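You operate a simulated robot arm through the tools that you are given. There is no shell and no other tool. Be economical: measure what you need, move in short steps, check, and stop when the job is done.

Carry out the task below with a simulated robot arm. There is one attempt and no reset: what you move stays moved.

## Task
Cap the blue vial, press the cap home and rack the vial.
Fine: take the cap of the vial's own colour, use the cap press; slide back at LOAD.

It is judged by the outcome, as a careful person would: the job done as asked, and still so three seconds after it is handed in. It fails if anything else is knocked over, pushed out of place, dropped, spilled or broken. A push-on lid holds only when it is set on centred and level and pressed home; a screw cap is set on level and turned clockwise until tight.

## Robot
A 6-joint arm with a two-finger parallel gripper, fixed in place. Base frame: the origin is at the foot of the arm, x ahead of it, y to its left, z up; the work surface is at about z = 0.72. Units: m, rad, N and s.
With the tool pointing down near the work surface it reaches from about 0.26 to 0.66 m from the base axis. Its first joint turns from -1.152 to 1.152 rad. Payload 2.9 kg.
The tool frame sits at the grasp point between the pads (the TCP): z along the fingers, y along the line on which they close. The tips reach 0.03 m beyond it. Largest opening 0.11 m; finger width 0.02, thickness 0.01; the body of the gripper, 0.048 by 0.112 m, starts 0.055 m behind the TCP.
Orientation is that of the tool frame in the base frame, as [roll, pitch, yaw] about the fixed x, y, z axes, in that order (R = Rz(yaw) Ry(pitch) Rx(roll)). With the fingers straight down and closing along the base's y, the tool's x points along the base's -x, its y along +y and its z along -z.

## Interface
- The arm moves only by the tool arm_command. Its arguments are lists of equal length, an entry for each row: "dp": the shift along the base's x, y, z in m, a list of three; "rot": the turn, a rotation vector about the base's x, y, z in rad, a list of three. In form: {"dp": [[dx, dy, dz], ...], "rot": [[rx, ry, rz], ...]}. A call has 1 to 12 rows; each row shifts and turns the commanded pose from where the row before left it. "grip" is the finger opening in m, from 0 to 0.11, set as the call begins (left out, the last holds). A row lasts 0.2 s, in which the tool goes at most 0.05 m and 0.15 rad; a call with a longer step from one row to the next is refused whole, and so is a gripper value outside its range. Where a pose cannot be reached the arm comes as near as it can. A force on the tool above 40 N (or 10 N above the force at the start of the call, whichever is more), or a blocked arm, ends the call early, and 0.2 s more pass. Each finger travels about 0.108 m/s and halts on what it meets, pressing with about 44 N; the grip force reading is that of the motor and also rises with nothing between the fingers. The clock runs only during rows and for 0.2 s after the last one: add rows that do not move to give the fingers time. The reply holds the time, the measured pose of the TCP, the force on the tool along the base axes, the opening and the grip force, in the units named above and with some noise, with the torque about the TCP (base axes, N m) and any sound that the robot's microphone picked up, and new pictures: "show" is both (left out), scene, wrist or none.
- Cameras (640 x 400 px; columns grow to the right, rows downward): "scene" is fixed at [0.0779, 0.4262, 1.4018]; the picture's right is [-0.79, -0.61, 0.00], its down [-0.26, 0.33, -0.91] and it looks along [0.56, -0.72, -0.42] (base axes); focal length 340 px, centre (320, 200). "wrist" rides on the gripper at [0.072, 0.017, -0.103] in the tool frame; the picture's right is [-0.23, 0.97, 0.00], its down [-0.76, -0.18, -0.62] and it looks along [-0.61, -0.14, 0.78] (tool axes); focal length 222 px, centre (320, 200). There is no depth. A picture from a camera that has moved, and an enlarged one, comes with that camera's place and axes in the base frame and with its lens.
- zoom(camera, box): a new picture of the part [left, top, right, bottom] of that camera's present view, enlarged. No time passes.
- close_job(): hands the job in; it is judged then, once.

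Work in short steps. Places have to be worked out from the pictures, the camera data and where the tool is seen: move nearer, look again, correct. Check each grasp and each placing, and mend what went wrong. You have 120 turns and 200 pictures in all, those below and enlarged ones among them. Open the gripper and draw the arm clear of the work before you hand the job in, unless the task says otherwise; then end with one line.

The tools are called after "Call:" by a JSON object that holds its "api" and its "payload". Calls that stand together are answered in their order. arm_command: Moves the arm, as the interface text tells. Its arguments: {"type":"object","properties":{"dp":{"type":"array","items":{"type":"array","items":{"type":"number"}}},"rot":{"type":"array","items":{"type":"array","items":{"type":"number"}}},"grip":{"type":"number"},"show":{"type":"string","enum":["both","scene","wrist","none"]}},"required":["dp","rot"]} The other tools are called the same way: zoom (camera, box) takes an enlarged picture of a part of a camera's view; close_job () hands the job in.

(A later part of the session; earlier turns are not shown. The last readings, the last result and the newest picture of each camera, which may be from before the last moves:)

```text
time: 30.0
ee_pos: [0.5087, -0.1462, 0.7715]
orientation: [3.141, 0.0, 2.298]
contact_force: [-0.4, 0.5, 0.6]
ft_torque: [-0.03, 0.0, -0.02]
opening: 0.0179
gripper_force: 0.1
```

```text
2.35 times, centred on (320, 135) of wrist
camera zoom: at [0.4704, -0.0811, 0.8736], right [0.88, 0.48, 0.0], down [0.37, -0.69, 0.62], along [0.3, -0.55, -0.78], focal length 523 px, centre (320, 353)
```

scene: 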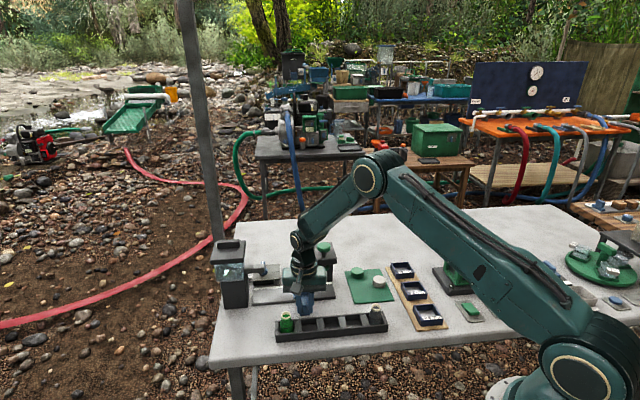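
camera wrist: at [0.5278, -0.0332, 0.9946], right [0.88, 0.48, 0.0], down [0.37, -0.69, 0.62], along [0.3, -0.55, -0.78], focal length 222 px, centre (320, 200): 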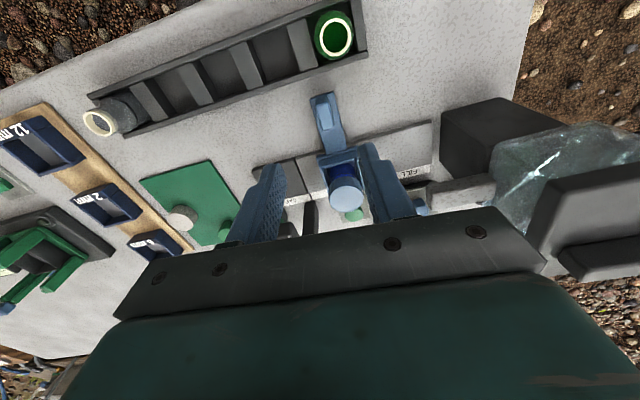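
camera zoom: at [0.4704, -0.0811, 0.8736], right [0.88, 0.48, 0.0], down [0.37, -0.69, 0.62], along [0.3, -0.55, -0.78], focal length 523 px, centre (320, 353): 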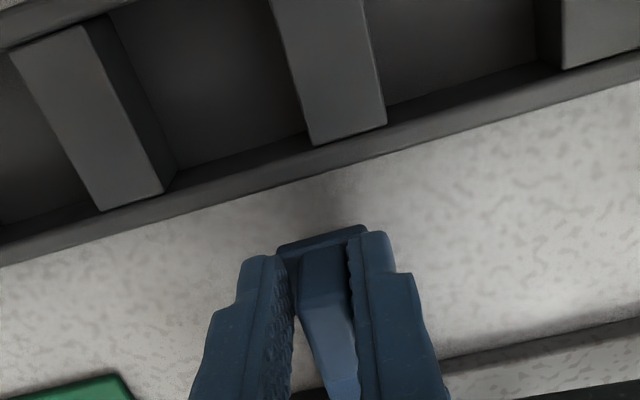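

Moved about 0.075 m, with roughly 0.015 m to go. I'll push on gently and watch for an end stop.

Call:
{"api": "arm_command", "payload": {"dp": [[-0.0037, -0.0033, 0], [-0.0037, -0.0033, 0], [-0.0022, -0.002, 0], [0, 0, 0]], "rot": [[0, 0, 0], [0, 0, 0], [0, 0, 0], [0, 0, 0]], "show": "none"}}

Call:
{"api": "arm_command", "payload": {"dp": [[-0.0015, -0.0013, 0], [-0.0015, -0.0013, 0], [0, 0, 0]], "rot": [[0, 0, 0], [0, 0, 0], [0, 0, 0]], "show": "scene"}}

Call:
{"api": "zoom", "payload": {"camera": "scene", "box": [280, 230, 360, 310]}}

```text
time: 31.0
ee_pos: [0.4993, -0.1548, 0.7713]
orientation: [3.141, 0.001, 2.298]
contact_force: [0.6, 0.1, -1.3]
ft_torque: [-0.01, 0.0, 0.01]
opening: 0.0186
gripper_force: 0.7
```

```text
time: 31.8
ee_pos: [0.4966, -0.1556, 0.7709]
orientation: [3.141, 0.0, 2.298]
contact_force: [8.2, 7.1, -1.3]
ft_torque: [-0.01, -0.16, 0.06]
opening: 0.0236
gripper_force: 5.7
```

scene: 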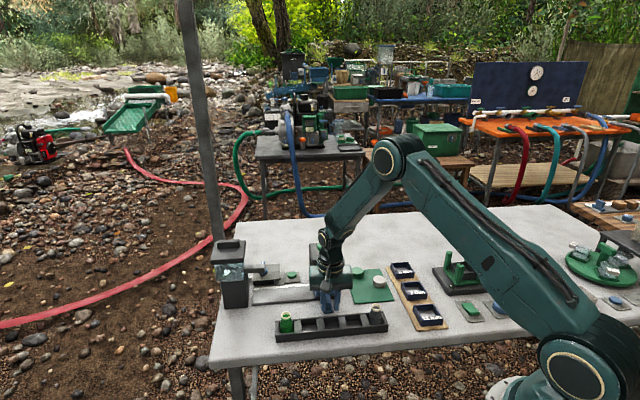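

```text
5.00 times, centred on (320, 270) of scene
camera zoom: at [0.0781, 0.4263, 1.4018], right [-0.79, -0.61, 0.0], down [-0.26, 0.33, -0.91], along [0.56, -0.72, -0.42], focal length 1698 px, centre (320, -150)
```

zoom: 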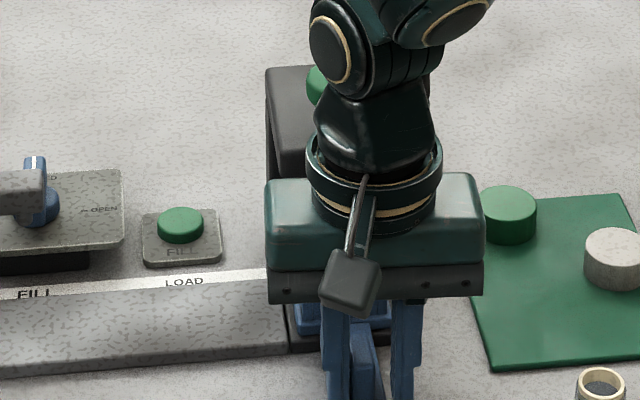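

The end stop is reached at about 11 N. I'll ease back, open, rise clear, and view the press.

Call:
{"api": "arm_command", "payload": {"dp": [[0.002, 0.0018, 0], [0, 0, 0], [0, 0, 0]], "rot": [[0, 0, 0], [0, 0, 0], [0, 0, 0]], "grip": 0.035, "show": "none"}}

Call:
{"api": "arm_command", "payload": {"dp": [[0, 0, 0.03], [0, 0, 0.05], [0, 0, 0.05], [0, 0, 0.05], [0, 0, 0.03], [0, 0, 0]], "rot": [[0, 0, 0], [0, 0, 0], [0, 0, 0], [0, 0, 0], [0, 0, 0], [0, 0, 0]], "show": "both"}}

Call:
{"api": "zoom", "payload": {"camera": "scene", "box": [270, 230, 370, 310]}}

Call:
{"api": "zoom", "payload": {"camera": "wrist", "box": [210, 70, 430, 240]}}

```text
time: 32.6
ee_pos: [0.4965, -0.1545, 0.7707]
orientation: [3.141, -0.003, 2.299]
contact_force: [1.0, -0.7, 0.3]
ft_torque: [-0.01, 0.03, 0.01]
opening: 0.0349
gripper_force: 0.0
```

```text
time: 34.0
ee_pos: [0.4981, -0.1543, 0.9818]
orientation: [3.141, 0.0, 2.296]
contact_force: [-0.3, 0.2, -0.2]
ft_torque: [-0.03, 0.02, 0.01]
opening: 0.0349
gripper_force: 0.0
camera wrist: at [0.461, -0.0897, 1.0844], right [0.88, 0.48, 0.0], down [0.37, -0.69, 0.62], along [0.3, -0.55, -0.78], focal length 222 px, centre (320, 200)
```

scene: 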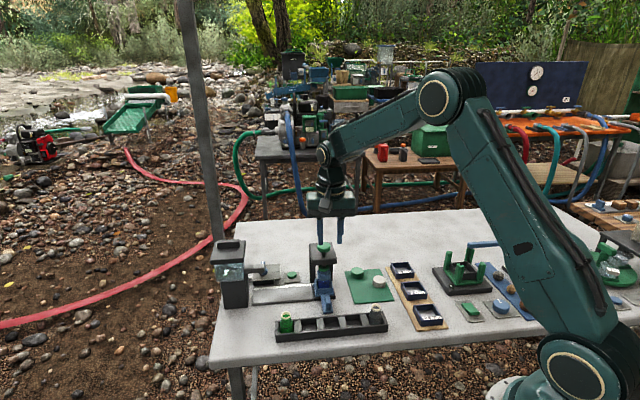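
wrist: 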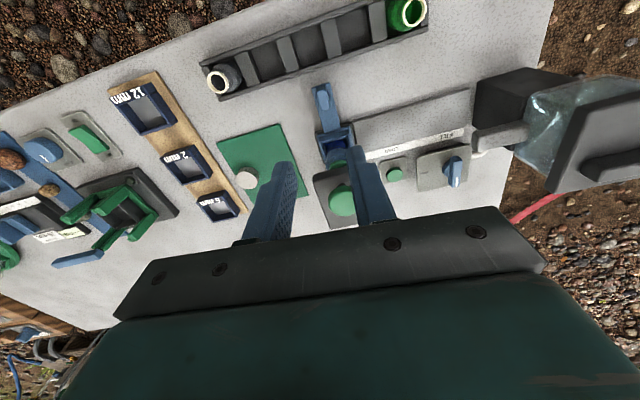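

```text
5.00 times, centred on (320, 270) of scene
camera zoom: at [0.0779, 0.4262, 1.4018], right [-0.79, -0.61, 0.0], down [-0.26, 0.33, -0.91], along [0.56, -0.72, -0.42], focal length 1698 px, centre (320, -150)
```

zoom: 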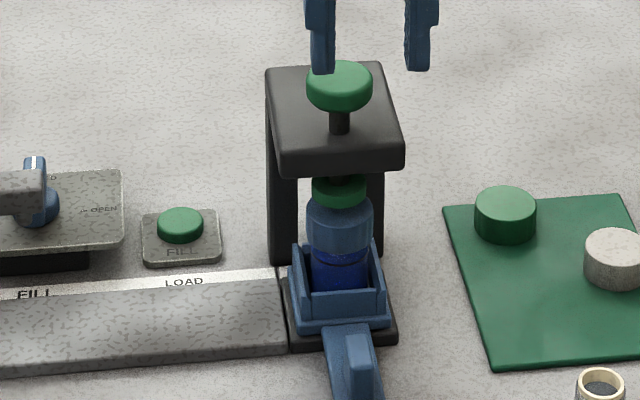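

```text
2.35 times, centred on (320, 155) of wrist
camera zoom: at [0.461, -0.0897, 1.0844], right [0.88, 0.48, 0.0], down [0.37, -0.69, 0.62], along [0.3, -0.55, -0.78], focal length 523 px, centre (320, 306)
```

zoom: 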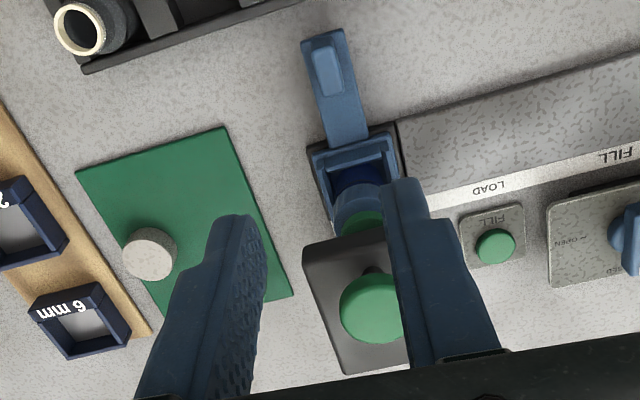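

The vial with its cap is under the press plunger, and the knob is at about (0.562, -0.218) with its top near z 0.893. I'll close the fingers and move over the knob.

Call:
{"api": "arm_command", "payload": {"dp": [[0.016, -0.016, 0], [0.016, -0.016, 0], [0.016, -0.016, 0], [0.016, -0.016, 0], [0, 0, -0.02], [0, 0, 0]], "rot": [[0, 0, 0], [0, 0, 0], [0, 0, 0], [0, 0, 0], [0, 0, 0], [0, 0, 0]], "grip": 0.0, "show": "wrist"}}

Call:
{"api": "zoom", "payload": {"camera": "scene", "box": [270, 210, 370, 290]}}

Call:
{"api": "zoom", "payload": {"camera": "wrist", "box": [210, 70, 430, 240]}}

```text
time: 35.4
ee_pos: [0.5616, -0.2209, 0.9611]
orientation: [3.141, 0.001, 2.297]
contact_force: [-0.2, 0.2, -0.6]
ft_torque: [0.03, 0.02, 0.03]
opening: 0.0003
gripper_force: 37.3
camera wrist: at [0.5241, -0.1542, 1.0629], right [0.88, 0.48, 0.0], down [0.37, -0.69, 0.62], along [0.3, -0.55, -0.78], focal length 222 px, centre (320, 200)
```

wrist: 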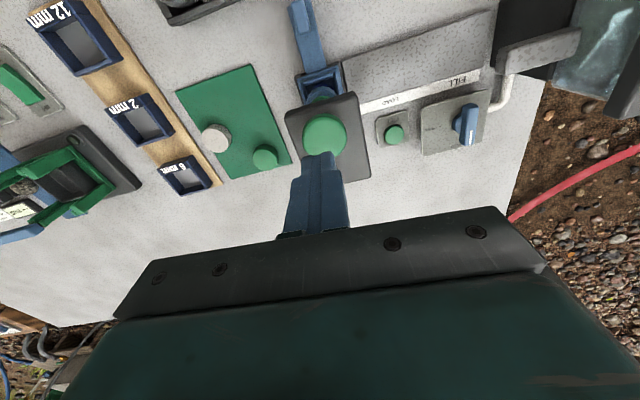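

```text
5.00 times, centred on (320, 250) of scene
camera zoom: at [0.0779, 0.4262, 1.4018], right [-0.79, -0.61, 0.0], down [-0.26, 0.33, -0.91], along [0.56, -0.72, -0.42], focal length 1698 px, centre (320, -50)
```

zoom: 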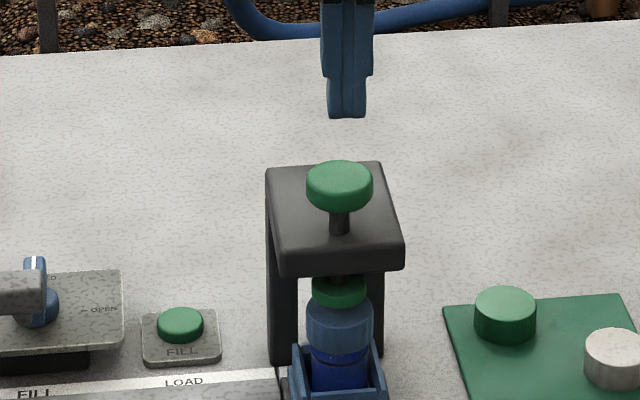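

```text
2.35 times, centred on (320, 155) of wrist
camera zoom: at [0.5241, -0.1542, 1.0629], right [0.88, 0.48, 0.0], down [0.37, -0.69, 0.62], along [0.3, -0.55, -0.78], focal length 523 px, centre (320, 306)
```

zoom: 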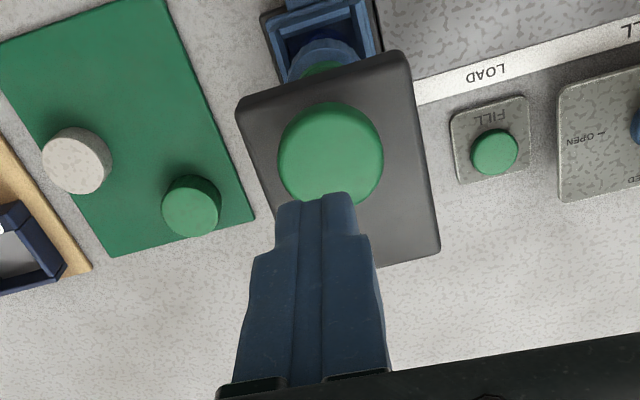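

The knob top is at about (0.560, -0.216), so I'll shift 5 mm in +y and descend toward it.

Call:
{"api": "arm_command", "payload": {"dp": [[-0.0015, 0.005, -0.015], [0, 0, -0.012], [0, 0, 0]], "rot": [[0, 0, 0], [0, 0, 0], [0, 0, 0]], "show": "none"}}

Call:
{"api": "zoom", "payload": {"camera": "scene", "box": [290, 220, 350, 270]}}

Call:
{"api": "zoom", "payload": {"camera": "wrist", "box": [210, 70, 430, 240]}}

```text
time: 36.2
ee_pos: [0.5605, -0.2134, 0.9344]
orientation: [3.142, 0.0, 2.296]
contact_force: [-0.5, 0.1, 0.1]
ft_torque: [0.01, -0.03, -0.01]
opening: 0.0002
gripper_force: 37.5
```

```text
8.00 times, centred on (320, 245) of scene
camera zoom: at [0.0779, 0.4262, 1.4018], right [-0.79, -0.61, 0.0], down [-0.26, 0.33, -0.91], along [0.56, -0.72, -0.42], focal length 2716 px, centre (320, -160)
```

zoom: 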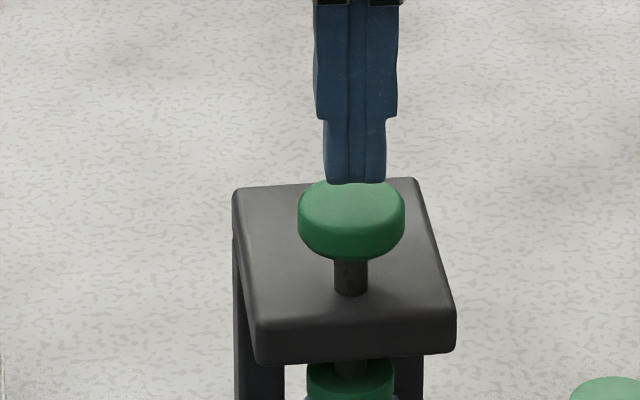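

```text
2.35 times, centred on (320, 155) of wrist
camera zoom: at [0.5228, -0.1484, 1.0368], right [0.88, 0.48, 0.0], down [0.37, -0.69, 0.62], along [0.3, -0.55, -0.78], focal length 523 px, centre (320, 306)
```

zoom: 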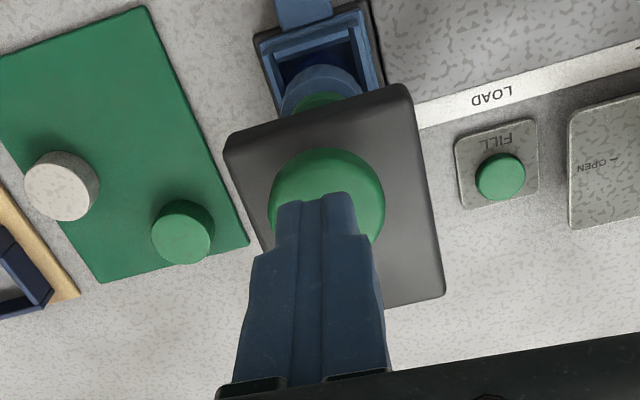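

The tips are centred just above the knob. I'll press down in small steps.

Call:
{"api": "arm_command", "payload": {"dp": [[0, 0, -0.005], [0, 0, -0.005], [0, 0, -0.003], [0, 0, 0]], "rot": [[0, 0, 0], [0, 0, 0], [0, 0, 0], [0, 0, 0]], "show": "none"}}

Call:
{"api": "arm_command", "payload": {"dp": [[0, 0, -0.002], [0, 0, -0.002], [0, 0, 0]], "rot": [[0, 0, 0], [0, 0, 0], [0, 0, 0]], "show": "none"}}

Call:
{"api": "zoom", "payload": {"camera": "scene", "box": [290, 220, 370, 290]}}

```text
time: 37.2
ee_pos: [0.5608, -0.215, 0.9208]
orientation: [-3.141, 0.001, 2.297]
contact_force: [0.4, 0.3, 1.7]
ft_torque: [-0.01, 0.0, 0.0]
opening: 0.0002
gripper_force: 38.1
```

```text
time: 38.0
ee_pos: [0.5603, -0.2143, 0.917]
orientation: [-3.139, 0.001, 2.297]
contact_force: [-0.1, 0.1, 1.0]
ft_torque: [0.03, 0.0, 0.0]
opening: 0.0
gripper_force: 37.3
```

```text
5.71 times, centred on (330, 255) of scene
camera zoom: at [0.0779, 0.4262, 1.4018], right [-0.79, -0.61, 0.0], down [-0.26, 0.33, -0.91], along [0.56, -0.72, -0.42], focal length 1940 px, centre (263, -114)
```

zoom: 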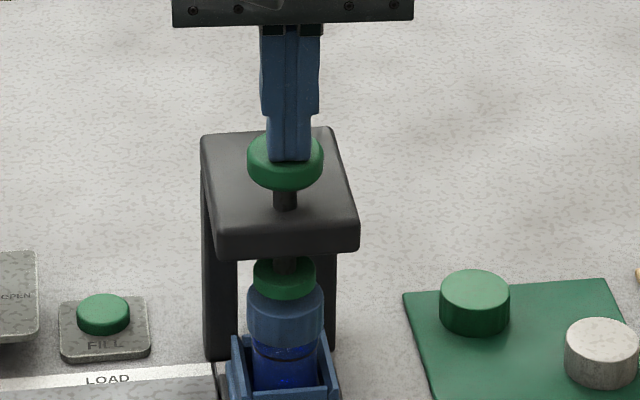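

The tips touch the knob and it is moving down lightly, at about 1 N. I'll keep pressing.

Call:
{"api": "arm_command", "payload": {"dp": [[0, 0, -0.002], [0, 0, -0.002], [0, 0, -0.002], [0, 0, 0]], "rot": [[0, 0, 0], [0, 0, 0], [0, 0, 0], [0, 0, 0]], "show": "none"}}

Call:
{"api": "arm_command", "payload": {"dp": [[0, 0, -0.002], [0, 0, -0.002], [0, 0, 0]], "rot": [[0, 0, 0], [0, 0, 0], [0, 0, 0]], "show": "none"}}

Call:
{"api": "zoom", "payload": {"camera": "scene", "box": [290, 220, 370, 290]}}

```text
time: 39.0
ee_pos: [0.5601, -0.2143, 0.9121]
orientation: [-3.14, -0.001, 2.297]
contact_force: [-1.0, -1.3, 1.6]
ft_torque: [0.01, 0.0, -0.01]
opening: 0.0
gripper_force: 37.8
```

```text
time: 39.8
ee_pos: [0.5597, -0.2138, 0.9079]
orientation: [3.141, 0.001, 2.295]
contact_force: [-5.6, 0.2, 14.4]
ft_torque: [0.01, 0.16, -0.01]
opening: 0.0002
gripper_force: 37.7
heard: click
```

```text
5.71 times, centred on (330, 255) of scene
camera zoom: at [0.0775, 0.4263, 1.4018], right [-0.79, -0.61, 0.0], down [-0.26, 0.33, -0.91], along [0.56, -0.72, -0.42], focal length 1940 px, centre (263, -114)
```

zoom: 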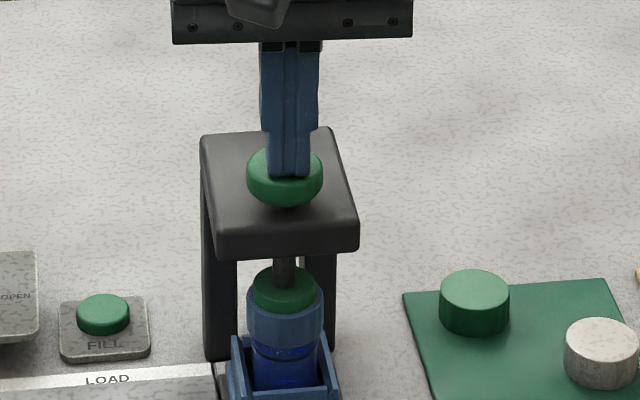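

A click at about 14 N, with the plunger disc on the cap. I'll press a little harder to make sure it is home.

Call:
{"api": "arm_command", "payload": {"dp": [[0, 0, -0.001], [0, 0, -0.001], [0, 0, 0]], "rot": [[0, 0, 0], [0, 0, 0], [0, 0, 0]], "show": "none"}}

Call:
{"api": "arm_command", "payload": {"dp": [[0, 0, -0.001], [0, 0, 0]], "rot": [[0, 0, 0], [0, 0, 0]], "show": "none"}}

Call:
{"api": "zoom", "payload": {"camera": "scene", "box": [290, 220, 370, 290]}}

```text
time: 40.6
ee_pos: [0.5587, -0.2138, 0.909]
orientation: [3.14, 0.005, 2.298]
contact_force: [-12.7, 2.9, 33.3]
ft_torque: [0.16, 0.42, 0.01]
opening: 0.0
gripper_force: 37.7
```

```text
time: 41.2
ee_pos: [0.5605, -0.2141, 0.909]
orientation: [3.138, 0.002, 2.298]
contact_force: [-12.1, 3.0, 36.3]
ft_torque: [0.16, 0.42, 0.01]
opening: 0.0
gripper_force: 37.9
```

```text
5.71 times, centred on (330, 255) of scene
camera zoom: at [0.077, 0.4265, 1.4018], right [-0.79, -0.61, 0.0], down [-0.26, 0.33, -0.91], along [0.56, -0.72, -0.42], focal length 1940 px, centre (263, -114)
```

zoom: 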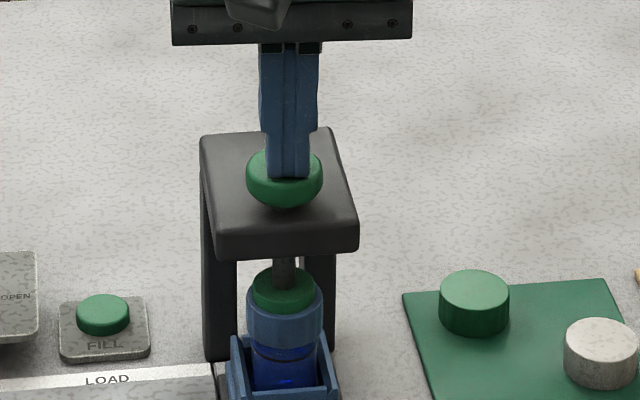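

It's solid at 36 N with no more travel, so the cap is home. I'll rise and check that the plunger returns.

Call:
{"api": "arm_command", "payload": {"dp": [[0, 0, 0.01], [0, 0, 0.02], [0, 0, 0.03], [0, 0, 0.02], [0, 0, 0]], "rot": [[0, 0, 0], [0, 0, 0], [0, 0, 0], [0, 0, 0], [0, 0, 0]], "show": "none"}}

Call:
{"api": "zoom", "payload": {"camera": "scene", "box": [290, 230, 350, 300]}}

```text
time: 42.4
ee_pos: [0.561, -0.2137, 0.9839]
orientation: [3.141, -0.001, 2.298]
contact_force: [0.5, -0.1, 0.5]
ft_torque: [0.01, -0.02, -0.02]
opening: 0.0
gripper_force: 38.3
```

```text
5.71 times, centred on (320, 265) of scene
camera zoom: at [0.0779, 0.4262, 1.4018], right [-0.79, -0.61, 0.0], down [-0.26, 0.33, -0.91], along [0.56, -0.72, -0.42], focal length 1940 px, centre (320, -171)
```

zoom: 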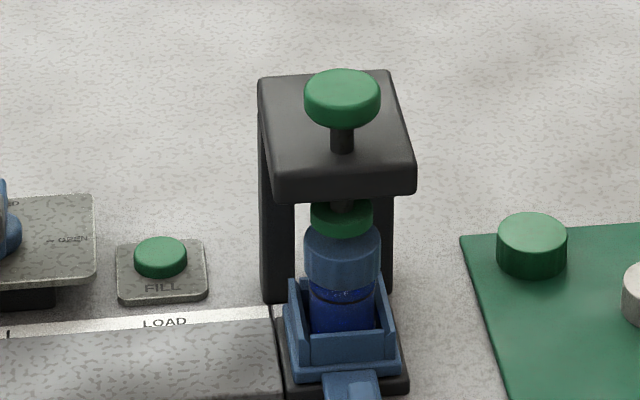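

The plunger has sprung back. I'll return over the slide handle with the fingers open to 35 mm.

Call:
{"api": "arm_command", "payload": {"dp": [[-0.016, 0.015, 0], [-0.016, 0.015, 0], [-0.016, 0.015, 0], [-0.0155, 0.0145, 0], [0, 0, -0.05], [0, 0, -0.05], [0, 0, -0.05], [0, 0, -0.03], [0, 0, 0]], "rot": [[0, 0, 0], [0, 0, 0], [0, 0, 0], [0, 0, 0], [0, 0, 0], [0, 0, 0], [0, 0, 0], [0, 0, 0], [0, 0, 0]], "grip": 0.035, "show": "none"}}

Call:
{"api": "zoom", "payload": {"camera": "wrist", "box": [210, 50, 430, 220]}}

```text
time: 44.4
ee_pos: [0.4954, -0.1551, 0.8037]
orientation: [-3.141, -0.001, 2.297]
contact_force: [-0.1, 0.7, 0.3]
ft_torque: [0.01, 0.03, 0.0]
opening: 0.035
gripper_force: 0.0
```

```text
2.35 times, centred on (320, 135) of wrist
camera zoom: at [0.4586, -0.0895, 0.9067], right [0.88, 0.48, 0.0], down [0.37, -0.69, 0.62], along [0.3, -0.55, -0.78], focal length 523 px, centre (320, 353)
```

zoom: 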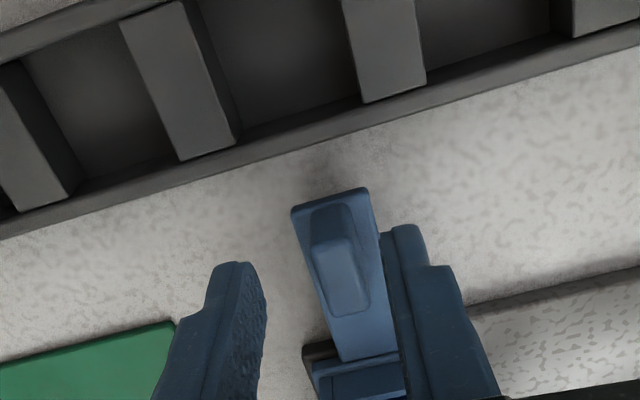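

The grip is about 4 mm toward the FILL side, so I'll shift, descend, close to 18 mm, and start sliding back toward LOAD.

Call:
{"api": "arm_command", "payload": {"dp": [[0.003, 0.0027, -0.015], [0, 0, -0.016], [0, 0, 0]], "rot": [[0, 0, 0], [0, 0, 0], [0, 0, 0]], "show": "none"}}

Call:
{"api": "arm_command", "payload": {"dp": [[0, 0, 0], [0, 0, 0], [0.0052, 0.005, 0], [0.0052, 0.005, 0], [0.0052, 0.005, 0], [0.0052, 0.005, 0], [0.0052, 0.005, 0], [0.0052, 0.005, 0], [0.0052, 0.005, 0], [0.0052, 0.005, 0], [0, 0, 0]], "rot": [[0, 0, 0], [0, 0, 0], [0, 0, 0], [0, 0, 0], [0, 0, 0], [0, 0, 0], [0, 0, 0], [0, 0, 0], [0, 0, 0], [0, 0, 0], [0, 0, 0]], "grip": 0.018, "show": "none"}}

Call:
{"api": "zoom", "payload": {"camera": "scene", "box": [250, 240, 350, 320]}}

Call:
{"api": "zoom", "payload": {"camera": "wrist", "box": [210, 50, 430, 220]}}

```text
time: 45.2
ee_pos: [0.4989, -0.1528, 0.7731]
orientation: [3.141, -0.002, 2.297]
contact_force: [-0.3, -0.5, 0.5]
ft_torque: [0.0, 0.01, -0.01]
opening: 0.035
gripper_force: 0.0
```

```text
time: 47.6
ee_pos: [0.5411, -0.1121, 0.7742]
orientation: [3.141, -0.001, 2.297]
contact_force: [0.5, 0.4, 0.3]
ft_torque: [0.01, 0.02, 0.01]
opening: 0.0181
gripper_force: 0.3
```

```text
5.00 times, centred on (300, 280) of scene
camera zoom: at [0.0779, 0.4262, 1.4018], right [-0.79, -0.61, 0.0], down [-0.26, 0.33, -0.91], along [0.56, -0.72, -0.42], focal length 1698 px, centre (420, -200)
```

zoom: 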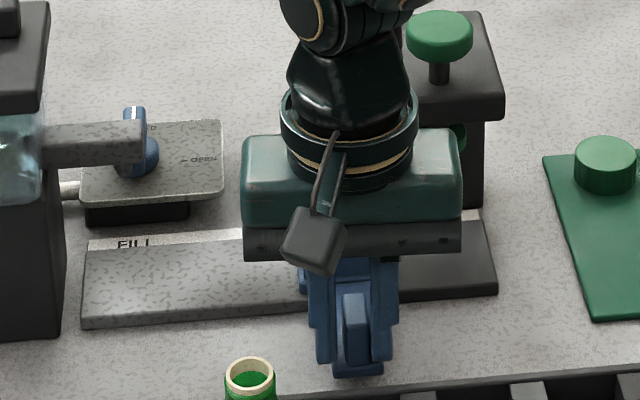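

```text
2.35 times, centred on (320, 135) of wrist
camera zoom: at [0.5033, -0.0463, 0.8762], right [0.88, 0.48, 0.0], down [0.37, -0.69, 0.62], along [0.3, -0.55, -0.78], focal length 523 px, centre (320, 353)
```

zoom: 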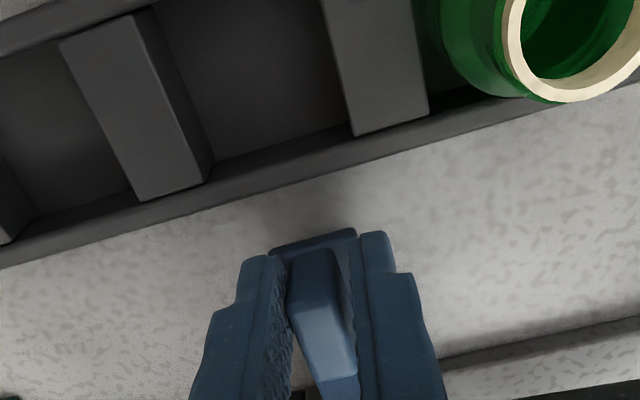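

About 0.034 m remains by comparison with the original handle picture. I'll slide 0.030 m and compare.

Call:
{"api": "arm_command", "payload": {"dp": [[0.0053, 0.0049, 0], [0.0053, 0.0049, 0], [0.0053, 0.0049, 0], [0.0053, 0.0049, 0], [0, 0, 0]], "rot": [[0, 0, 0], [0, 0, 0], [0, 0, 0], [0, 0, 0], [0, 0, 0]], "show": "none"}}

Call:
{"api": "zoom", "payload": {"camera": "scene", "box": [250, 240, 350, 320]}}

```text
time: 48.8
ee_pos: [0.5624, -0.0908, 0.7728]
orientation: [-3.142, 0.001, 2.295]
contact_force: [1.0, 0.9, 0.3]
ft_torque: [0.02, -0.01, 0.02]
opening: 0.0185
gripper_force: 0.7
```

```text
5.00 times, centred on (300, 280) of scene
camera zoom: at [0.0779, 0.4262, 1.4018], right [-0.79, -0.61, 0.0], down [-0.26, 0.33, -0.91], along [0.56, -0.72, -0.42], focal length 1698 px, centre (420, -200)
```

zoom: 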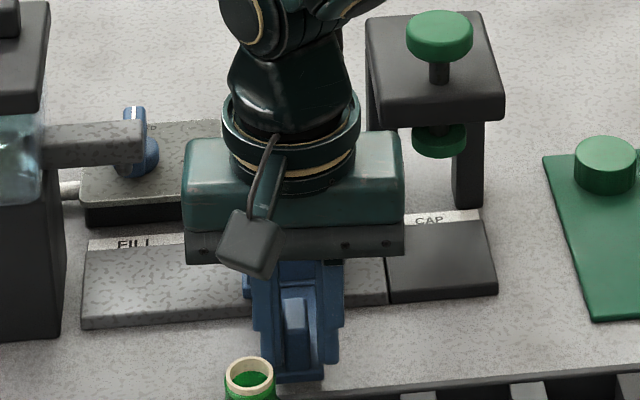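

About 2 mm more to go. I'll nudge, open and rise to compare with the original picture.

Call:
{"api": "arm_command", "payload": {"dp": [[0.0012, 0.0011, 0], [0, 0, 0]], "rot": [[0, 0, 0], [0, 0, 0]], "show": "none"}}

Call:
{"api": "arm_command", "payload": {"dp": [[0, 0, 0], [0, 0, 0], [0, 0, 0.04], [0, 0, 0.05], [0, 0, 0.05], [0, 0, 0.05], [0, 0, 0]], "rot": [[0, 0, 0], [0, 0, 0], [0, 0, 0], [0, 0, 0], [0, 0, 0], [0, 0, 0], [0, 0, 0]], "grip": 0.035, "show": "wrist"}}

Call:
{"api": "zoom", "payload": {"camera": "scene", "box": [250, 240, 350, 320]}}

```text
time: 49.4
ee_pos: [0.5625, -0.0924, 0.7726]
orientation: [3.142, 0.001, 2.298]
contact_force: [-0.4, 0.3, 0.0]
ft_torque: [-0.04, 0.01, -0.01]
opening: 0.0181
gripper_force: 0.1
```

```text
time: 51.0
ee_pos: [0.5614, -0.0919, 0.9637]
orientation: [3.141, 0.0, 2.296]
contact_force: [-0.3, -0.3, 0.6]
ft_torque: [0.03, 0.04, 0.03]
opening: 0.0352
gripper_force: 0.0
camera wrist: at [0.5244, -0.0263, 1.0662], right [0.88, 0.48, 0.0], down [0.37, -0.69, 0.62], along [0.3, -0.55, -0.78], focal length 222 px, centre (320, 200)
```

wrist: 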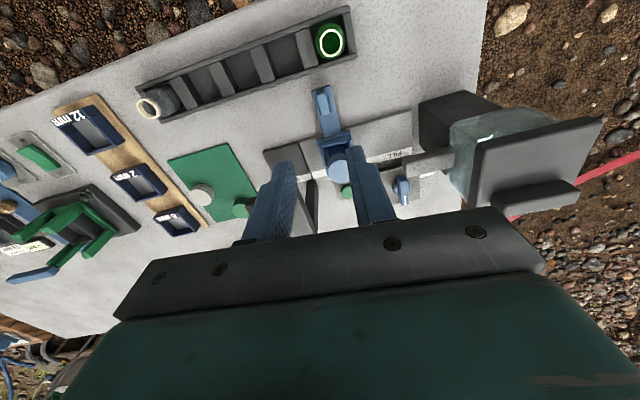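

```text
5.00 times, centred on (300, 280) of scene
camera zoom: at [0.0779, 0.4262, 1.4018], right [-0.79, -0.61, 0.0], down [-0.26, 0.33, -0.91], along [0.56, -0.72, -0.42], focal length 1698 px, centre (420, -200)
```

zoom: 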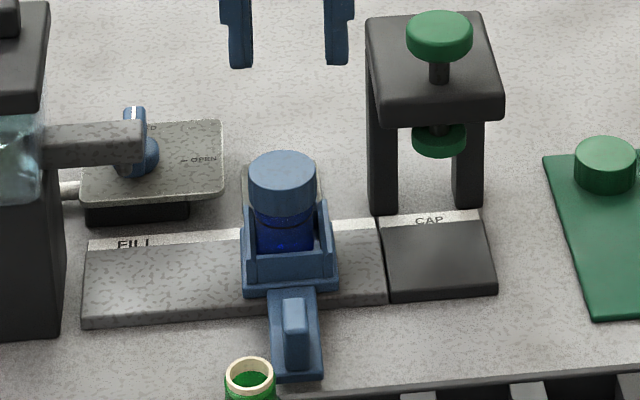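

The slide is back within about 0.5 mm of its original LOAD place, and the cap is lower and level on the vial. I'll go over the vial at the 20° yaw to lift it out by the cap.

Call:
{"api": "arm_command", "payload": {"dp": [[0.007, -0.0073, 0], [0.007, -0.0073, 0], [0.007, -0.0073, 0], [0.007, -0.0073, 0], [0.007, -0.0073, 0], [0.007, -0.0073, 0], [0.007, -0.0073, 0], [0.007, -0.0073, 0], [0.0075, -0.007, 0], [0, 0, 0]], "rot": [[0, 0, 0.133], [0, 0, 0.133], [0, 0, 0.133], [0, 0, 0.133], [0, 0, 0.133], [0, 0, 0.133], [0, 0, 0.133], [0, 0, 0.133], [0, 0, 0.13], [0, 0, 0]], "grip": 0.065, "show": "none"}}

Call:
{"api": "arm_command", "payload": {"dp": [[0, 0, -0.03], [0, 0, -0.03], [0, 0, -0.03], [0, 0, 0]], "rot": [[0, 0, 0], [0, 0, 0], [0, 0, 0], [0, 0, 0]], "show": "none"}}

Call:
{"api": "zoom", "payload": {"camera": "wrist", "box": [210, 70, 430, 240]}}

Call:
{"api": "zoom", "payload": {"camera": "scene", "box": [250, 220, 350, 300]}}

```text
time: 53.2
ee_pos: [0.6273, -0.1561, 0.962]
orientation: [3.14, -0.001, -2.789]
contact_force: [0.1, -0.5, -0.5]
ft_torque: [0.02, 0.0, 0.01]
opening: 0.0651
gripper_force: 0.0
```

```text
time: 54.2
ee_pos: [0.627, -0.1572, 0.873]
orientation: [-3.141, 0.0, -2.791]
contact_force: [0.4, -0.4, -0.3]
ft_torque: [0.01, -0.01, 0.0]
opening: 0.0651
gripper_force: 0.0
```

```text
2.35 times, centred on (320, 155) of wrist
camera zoom: at [0.5512, -0.1659, 0.9755], right [-0.12, 0.99, 0.0], down [0.78, 0.09, 0.62], along [0.62, 0.07, -0.78], focal length 523 px, centre (320, 306)
```

zoom: 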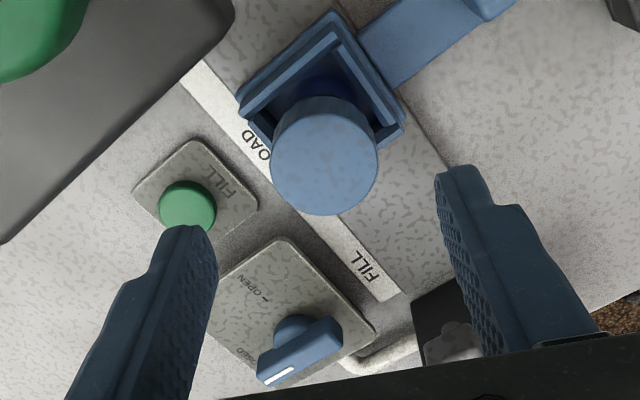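

```text
5.00 times, centred on (300, 260) of scene
camera zoom: at [0.0779, 0.4262, 1.4018], right [-0.79, -0.61, 0.0], down [-0.26, 0.33, -0.91], along [0.56, -0.72, -0.42], focal length 1698 px, centre (420, -100)
```

zoom: 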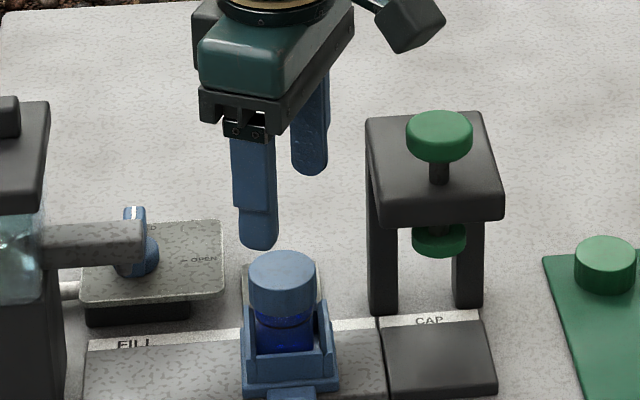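

The cap is nearly centred at about (0.628, -0.155). I'll make a small correction and descend to the earlier grip height.

Call:
{"api": "arm_command", "payload": {"dp": [[0.001, 0.0015, -0.025], [0, 0, -0.025], [0, 0, -0.015], [0, 0, 0]], "rot": [[0, 0, 0], [0, 0, 0], [0, 0, 0], [0, 0, 0]], "grip": 0.055, "show": "none"}}

Call:
{"api": "zoom", "payload": {"camera": "wrist", "box": [210, 70, 430, 240]}}

Call:
{"api": "zoom", "payload": {"camera": "scene", "box": [260, 230, 330, 300]}}

```text
time: 55.2
ee_pos: [0.6277, -0.156, 0.8082]
orientation: [-3.141, -0.001, -2.792]
contact_force: [0.6, 0.5, 0.7]
ft_torque: [-0.03, 0.02, -0.01]
opening: 0.0551
gripper_force: 0.1
```

```text
2.35 times, centred on (320, 155) of wrist
camera zoom: at [0.5516, -0.1644, 0.9106], right [-0.12, 0.99, 0.0], down [0.78, 0.09, 0.62], along [0.62, 0.07, -0.78], focal length 523 px, centre (320, 306)
```

zoom: 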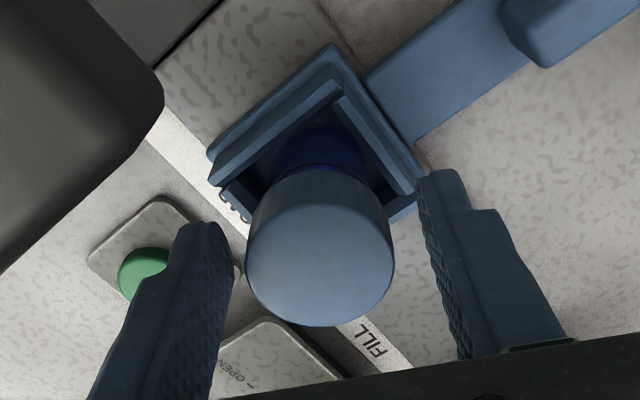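

```text
5.71 times, centred on (295, 265) of scene
camera zoom: at [0.0779, 0.4262, 1.4018], right [-0.79, -0.61, 0.0], down [-0.26, 0.33, -0.91], along [0.56, -0.72, -0.42], focal length 1940 px, centre (463, -171)
```

zoom: 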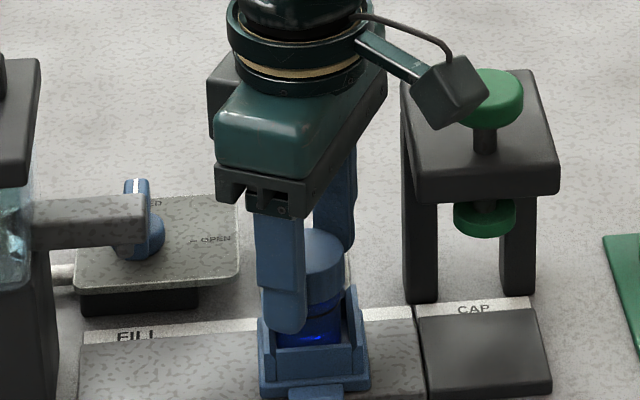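

The cap is between the fingers. I'll close on it and lift a little to check.

Call:
{"api": "arm_command", "payload": {"dp": [[0, 0, 0], [0, 0, 0], [0, 0, 0]], "rot": [[0, 0, 0], [0, 0, 0], [0, 0, 0]], "grip": 0.02, "show": "none"}}

Call:
{"api": "arm_command", "payload": {"dp": [[0, 0, 0.01], [0, 0, 0.015], [0, 0, 0.025], [0, 0, 0.03], [0, 0, 0]], "rot": [[0, 0, 0], [0, 0, 0], [0, 0, 0], [0, 0, 0], [0, 0, 0]], "show": "wrist"}}

Call:
{"api": "zoom", "payload": {"camera": "scene", "box": [250, 220, 350, 300]}}

```text
time: 56.0
ee_pos: [0.6266, -0.1554, 0.8075]
orientation: [3.14, -0.001, -2.792]
contact_force: [-0.4, -0.1, 0.2]
ft_torque: [-0.01, 0.0, -0.02]
opening: 0.0347
gripper_force: 44.0
```

```text
time: 57.2
ee_pos: [0.6267, -0.1554, 0.8885]
orientation: [-3.141, 0.0, -2.793]
contact_force: [-0.1, -0.8, -0.7]
ft_torque: [-0.01, -0.02, 0.02]
opening: 0.0346
gripper_force: 44.1
camera wrist: at [0.5516, -0.1647, 0.9913], right [-0.12, 0.99, 0.0], down [0.78, 0.09, 0.62], along [0.62, 0.07, -0.78], focal length 222 px, centre (320, 200)
```

wrist: 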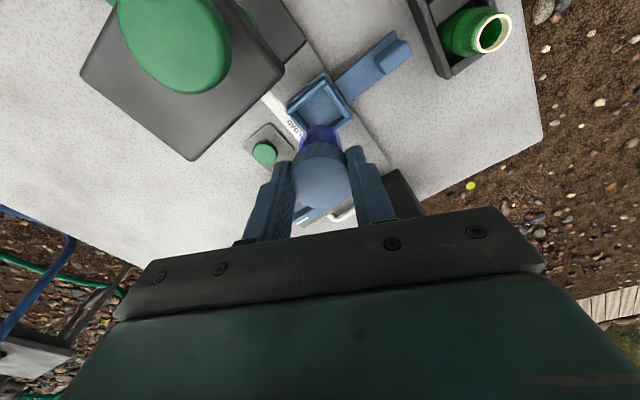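

```text
5.00 times, centred on (300, 260) of scene
camera zoom: at [0.0779, 0.4262, 1.4018], right [-0.79, -0.61, 0.0], down [-0.26, 0.33, -0.91], along [0.56, -0.72, -0.42], focal length 1698 px, centre (420, -100)
```

zoom: 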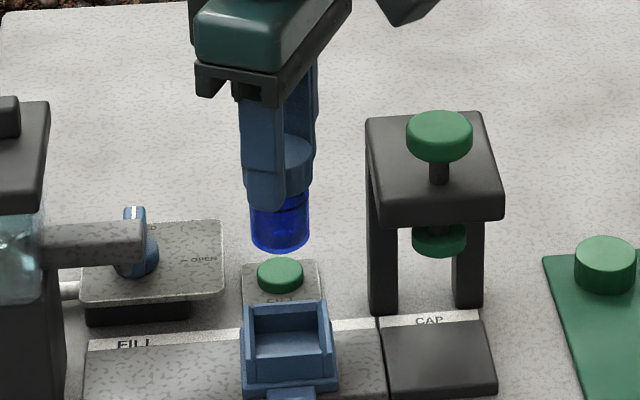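

The capped vial is out and hanging straight. I'll raise and carry it over the middle rack slot, at about (0.463, -0.120).

Call:
{"api": "arm_command", "payload": {"dp": [[0, 0, 0.04], [-0.0273, 0.0058, 0], [-0.0273, 0.0058, 0], [-0.0273, 0.0058, 0], [-0.0273, 0.0058, 0], [-0.0273, 0.0058, 0], [-0.0273, 0.0058, 0], [0, 0, 0], [0, 0, 0]], "rot": [[0, 0, 0], [0, 0, 0], [0, 0, 0], [0, 0, 0], [0, 0, 0], [0, 0, 0], [0, 0, 0], [0, 0, 0], [0, 0, 0]], "show": "both"}}

Call:
{"api": "zoom", "payload": {"camera": "scene", "box": [270, 260, 400, 350]}}

Call:
{"api": "zoom", "payload": {"camera": "wrist", "box": [210, 0, 430, 210]}}

```text
time: 59.2
ee_pos: [0.4644, -0.1204, 0.9278]
orientation: [3.141, 0.0, -2.793]
contact_force: [0.2, 0.8, -1.4]
ft_torque: [0.0, -0.02, 0.01]
opening: 0.0348
gripper_force: 44.0
camera wrist: at [0.3888, -0.129, 1.0306], right [-0.12, 0.99, 0.0], down [0.78, 0.09, 0.62], along [0.62, 0.07, -0.78], focal length 222 px, centre (320, 200)
```

scene: 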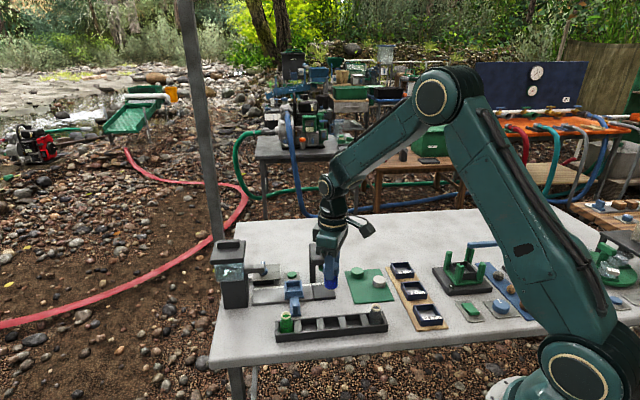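
wrist: 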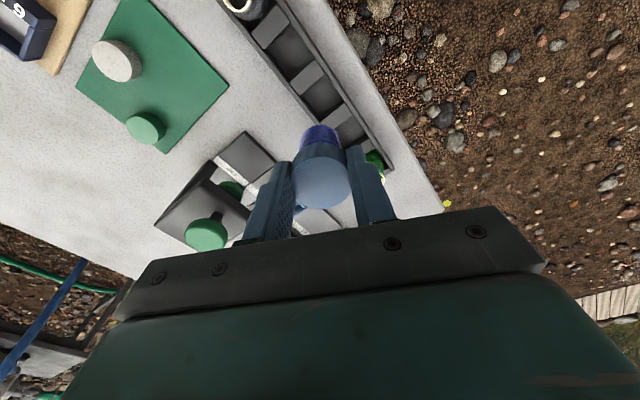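

```text
4.44 times, centred on (335, 305) of scene
camera zoom: at [0.0779, 0.4262, 1.4018], right [-0.79, -0.61, 0.0], down [-0.26, 0.33, -0.91], along [0.56, -0.72, -0.42], focal length 1509 px, centre (253, -267)
```

zoom: 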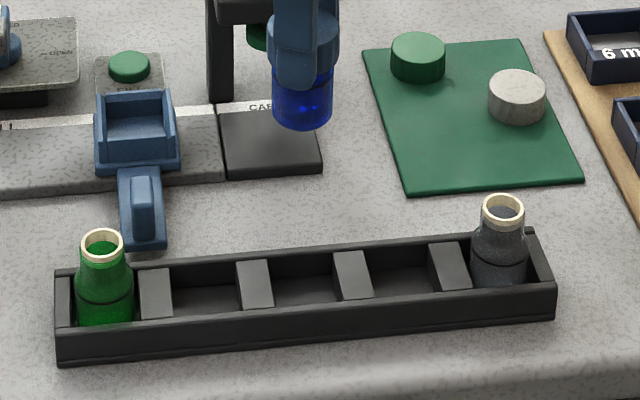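

```text
1.90 times, centred on (320, 105) of wrist
camera zoom: at [0.3888, -0.129, 1.0306], right [-0.12, 0.99, 0.0], down [0.78, 0.09, 0.62], along [0.62, 0.07, -0.78], focal length 423 px, centre (320, 381)
```

zoom: 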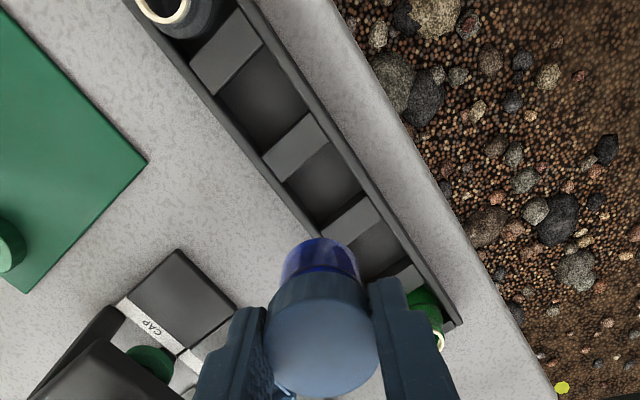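

The vial axis is at about (0.4645, -0.1195) and the middle slot centre at about (0.4635, -0.120). I'll lower to just above the rack rim and check.

Call:
{"api": "arm_command", "payload": {"dp": [[-0.001, -0.0005, -0.03], [0, 0, -0.03], [0, 0, -0.028], [0, 0, 0]], "rot": [[0, 0, 0], [0, 0, 0], [0, 0, 0], [0, 0, 0]], "show": "none"}}

Call:
{"api": "zoom", "payload": {"camera": "scene", "box": [290, 270, 370, 340]}}

Call:
{"api": "zoom", "payload": {"camera": "wrist", "box": [230, 40, 430, 210]}}

```text
time: 60.2
ee_pos: [0.4648, -0.121, 0.8403]
orientation: [3.141, 0.0, -2.791]
contact_force: [0.1, 0.7, -0.9]
ft_torque: [0.0, -0.02, 0.03]
opening: 0.0348
gripper_force: 44.0
```

```text
5.71 times, centred on (330, 305) of scene
camera zoom: at [0.0779, 0.4262, 1.4018], right [-0.79, -0.61, 0.0], down [-0.26, 0.33, -0.91], along [0.56, -0.72, -0.42], focal length 1940 px, centre (263, -400)
```

zoom: 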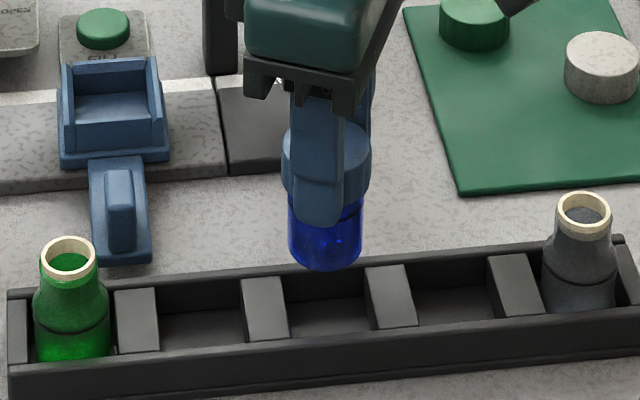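

```text
2.35 times, centred on (330, 125) of wrist
camera zoom: at [0.3878, -0.1294, 0.9423], right [-0.12, 0.99, 0.0], down [0.78, 0.09, 0.62], along [0.62, 0.07, -0.78], focal length 523 px, centre (296, 376)
```

zoom: 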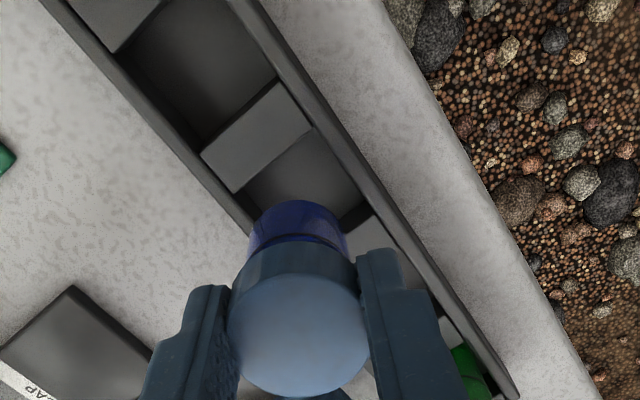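

From the rack walls and the neighbouring vials, the slot centre is about (-0.004, +0.002) from the vial. I'll shift by that and lower to the rim.

Call:
{"api": "arm_command", "payload": {"dp": [[-0.0041, 0.0023, 0], [0, 0, -0.01], [0, 0, -0.006], [0, 0, 0]], "rot": [[0, 0, 0], [0, 0, 0], [0, 0, 0], [0, 0, 0]], "show": "none"}}

Call:
{"api": "zoom", "payload": {"camera": "scene", "box": [305, 285, 355, 330]}}

Call:
{"api": "zoom", "payload": {"camera": "wrist", "box": [260, 70, 390, 180]}}

```text
time: 61.2
ee_pos: [0.4596, -0.1189, 0.8235]
orientation: [3.141, -0.002, -2.793]
contact_force: [-0.9, 0.4, -1.1]
ft_torque: [-0.03, 0.0, 0.02]
opening: 0.0348
gripper_force: 44.1
```

```text
8.89 times, centred on (330, 308) of scene
camera zoom: at [0.0779, 0.4262, 1.4018], right [-0.79, -0.61, 0.0], down [-0.26, 0.33, -0.91], along [0.56, -0.72, -0.42], focal length 3018 px, centre (231, -756)
```

zoom: 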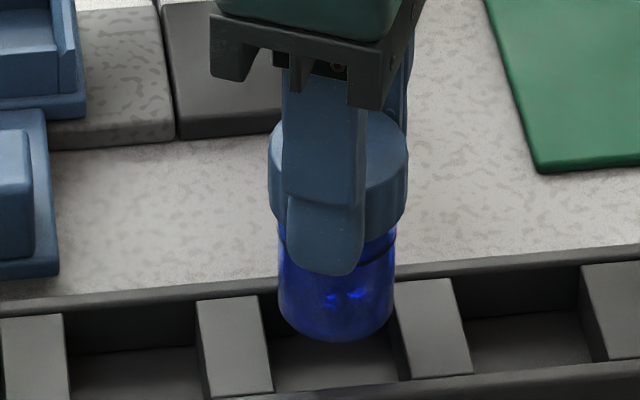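

```text
3.64 times, centred on (325, 125) of wrist
camera zoom: at [0.3834, -0.1275, 0.9265], right [-0.12, 0.99, 0.0], down [0.78, 0.09, 0.62], along [0.62, 0.07, -0.78], focal length 808 px, centre (302, 473)
```

zoom: 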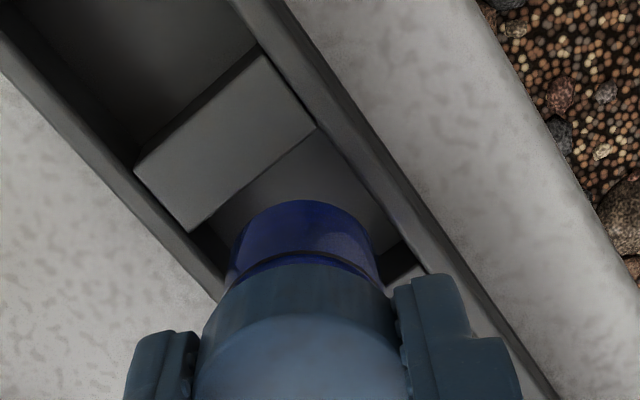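

The vial is centred between the dividers and rims in both views. I'll lower in small steps.

Call:
{"api": "arm_command", "payload": {"dp": [[0, 0, -0.004], [0, 0, -0.004], [0, 0, -0.004], [0, 0, 0]], "rot": [[0, 0, 0], [0, 0, 0], [0, 0, 0], [0, 0, 0]], "show": "none"}}

Call:
{"api": "zoom", "payload": {"camera": "scene", "box": [305, 285, 355, 330]}}

Call:
{"api": "zoom", "payload": {"camera": "wrist", "box": [260, 70, 390, 180]}}

```text
time: 62.2
ee_pos: [0.4592, -0.1179, 0.8116]
orientation: [3.141, -0.001, -2.794]
contact_force: [0.3, 0.4, -0.8]
ft_torque: [-0.02, 0.02, -0.01]
opening: 0.0347
gripper_force: 43.6
```

```text
8.89 times, centred on (330, 308) of scene
camera zoom: at [0.0779, 0.4262, 1.4018], right [-0.79, -0.61, 0.0], down [-0.26, 0.33, -0.91], along [0.56, -0.72, -0.42], focal length 3018 px, centre (231, -756)
```

zoom: 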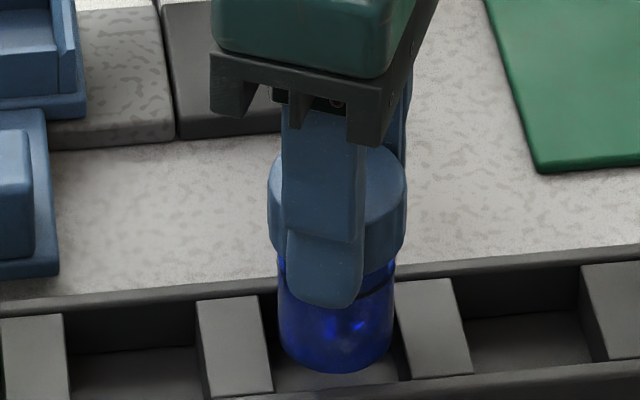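

```text
3.64 times, centred on (325, 125) of wrist
camera zoom: at [0.3833, -0.1273, 0.9148], right [-0.12, 0.99, 0.0], down [0.78, 0.09, 0.62], along [0.62, 0.07, -0.78], focal length 808 px, centre (302, 473)
```

zoom: 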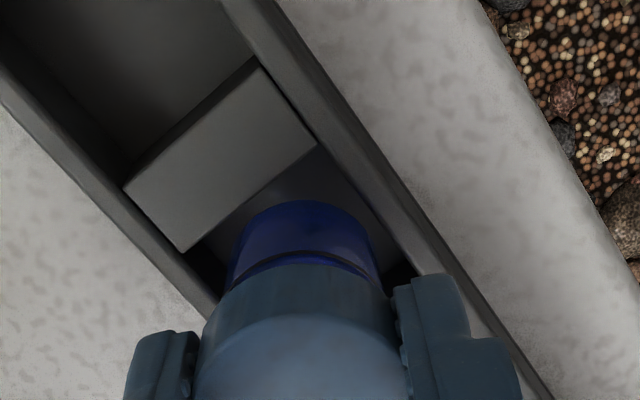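

The vial is entering the slot without contact. I'll continue lowering.

Call:
{"api": "arm_command", "payload": {"dp": [[0, 0, -0.004], [0, 0, -0.004], [0, 0, -0.003], [0, 0, 0]], "rot": [[0, 0, 0], [0, 0, 0], [0, 0, 0], [0, 0, 0]], "show": "none"}}

Call:
{"api": "arm_command", "payload": {"dp": [[0, 0, -0.003], [0, 0, -0.003], [0, 0, 0]], "rot": [[0, 0, 0], [0, 0, 0], [0, 0, 0]], "show": "none"}}

Call:
{"api": "zoom", "payload": {"camera": "scene", "box": [270, 270, 400, 350]}}

```text
time: 63.2
ee_pos: [0.4578, -0.1192, 0.801]
orientation: [3.14, 0.001, -2.793]
contact_force: [0.4, 0.5, -0.8]
ft_torque: [0.0, -0.02, 0.03]
opening: 0.0348
gripper_force: 44.0
```

```text
time: 64.0
ee_pos: [0.4585, -0.1192, 0.7949]
orientation: [3.141, 0.0, -2.792]
contact_force: [0.4, 0.4, -0.8]
ft_torque: [0.03, 0.0, 0.01]
opening: 0.0346
gripper_force: 44.0
```

```text
4.92 times, centred on (335, 310) of scene
camera zoom: at [0.0779, 0.4262, 1.4018], right [-0.79, -0.61, 0.0], down [-0.26, 0.33, -0.91], along [0.56, -0.72, -0.42], focal length 1672 px, centre (246, -342)
```

zoom: 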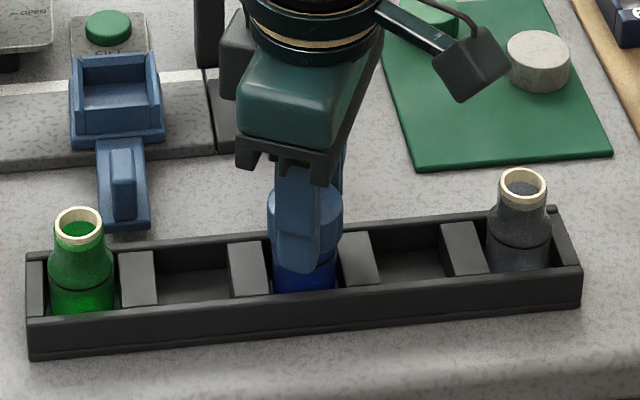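

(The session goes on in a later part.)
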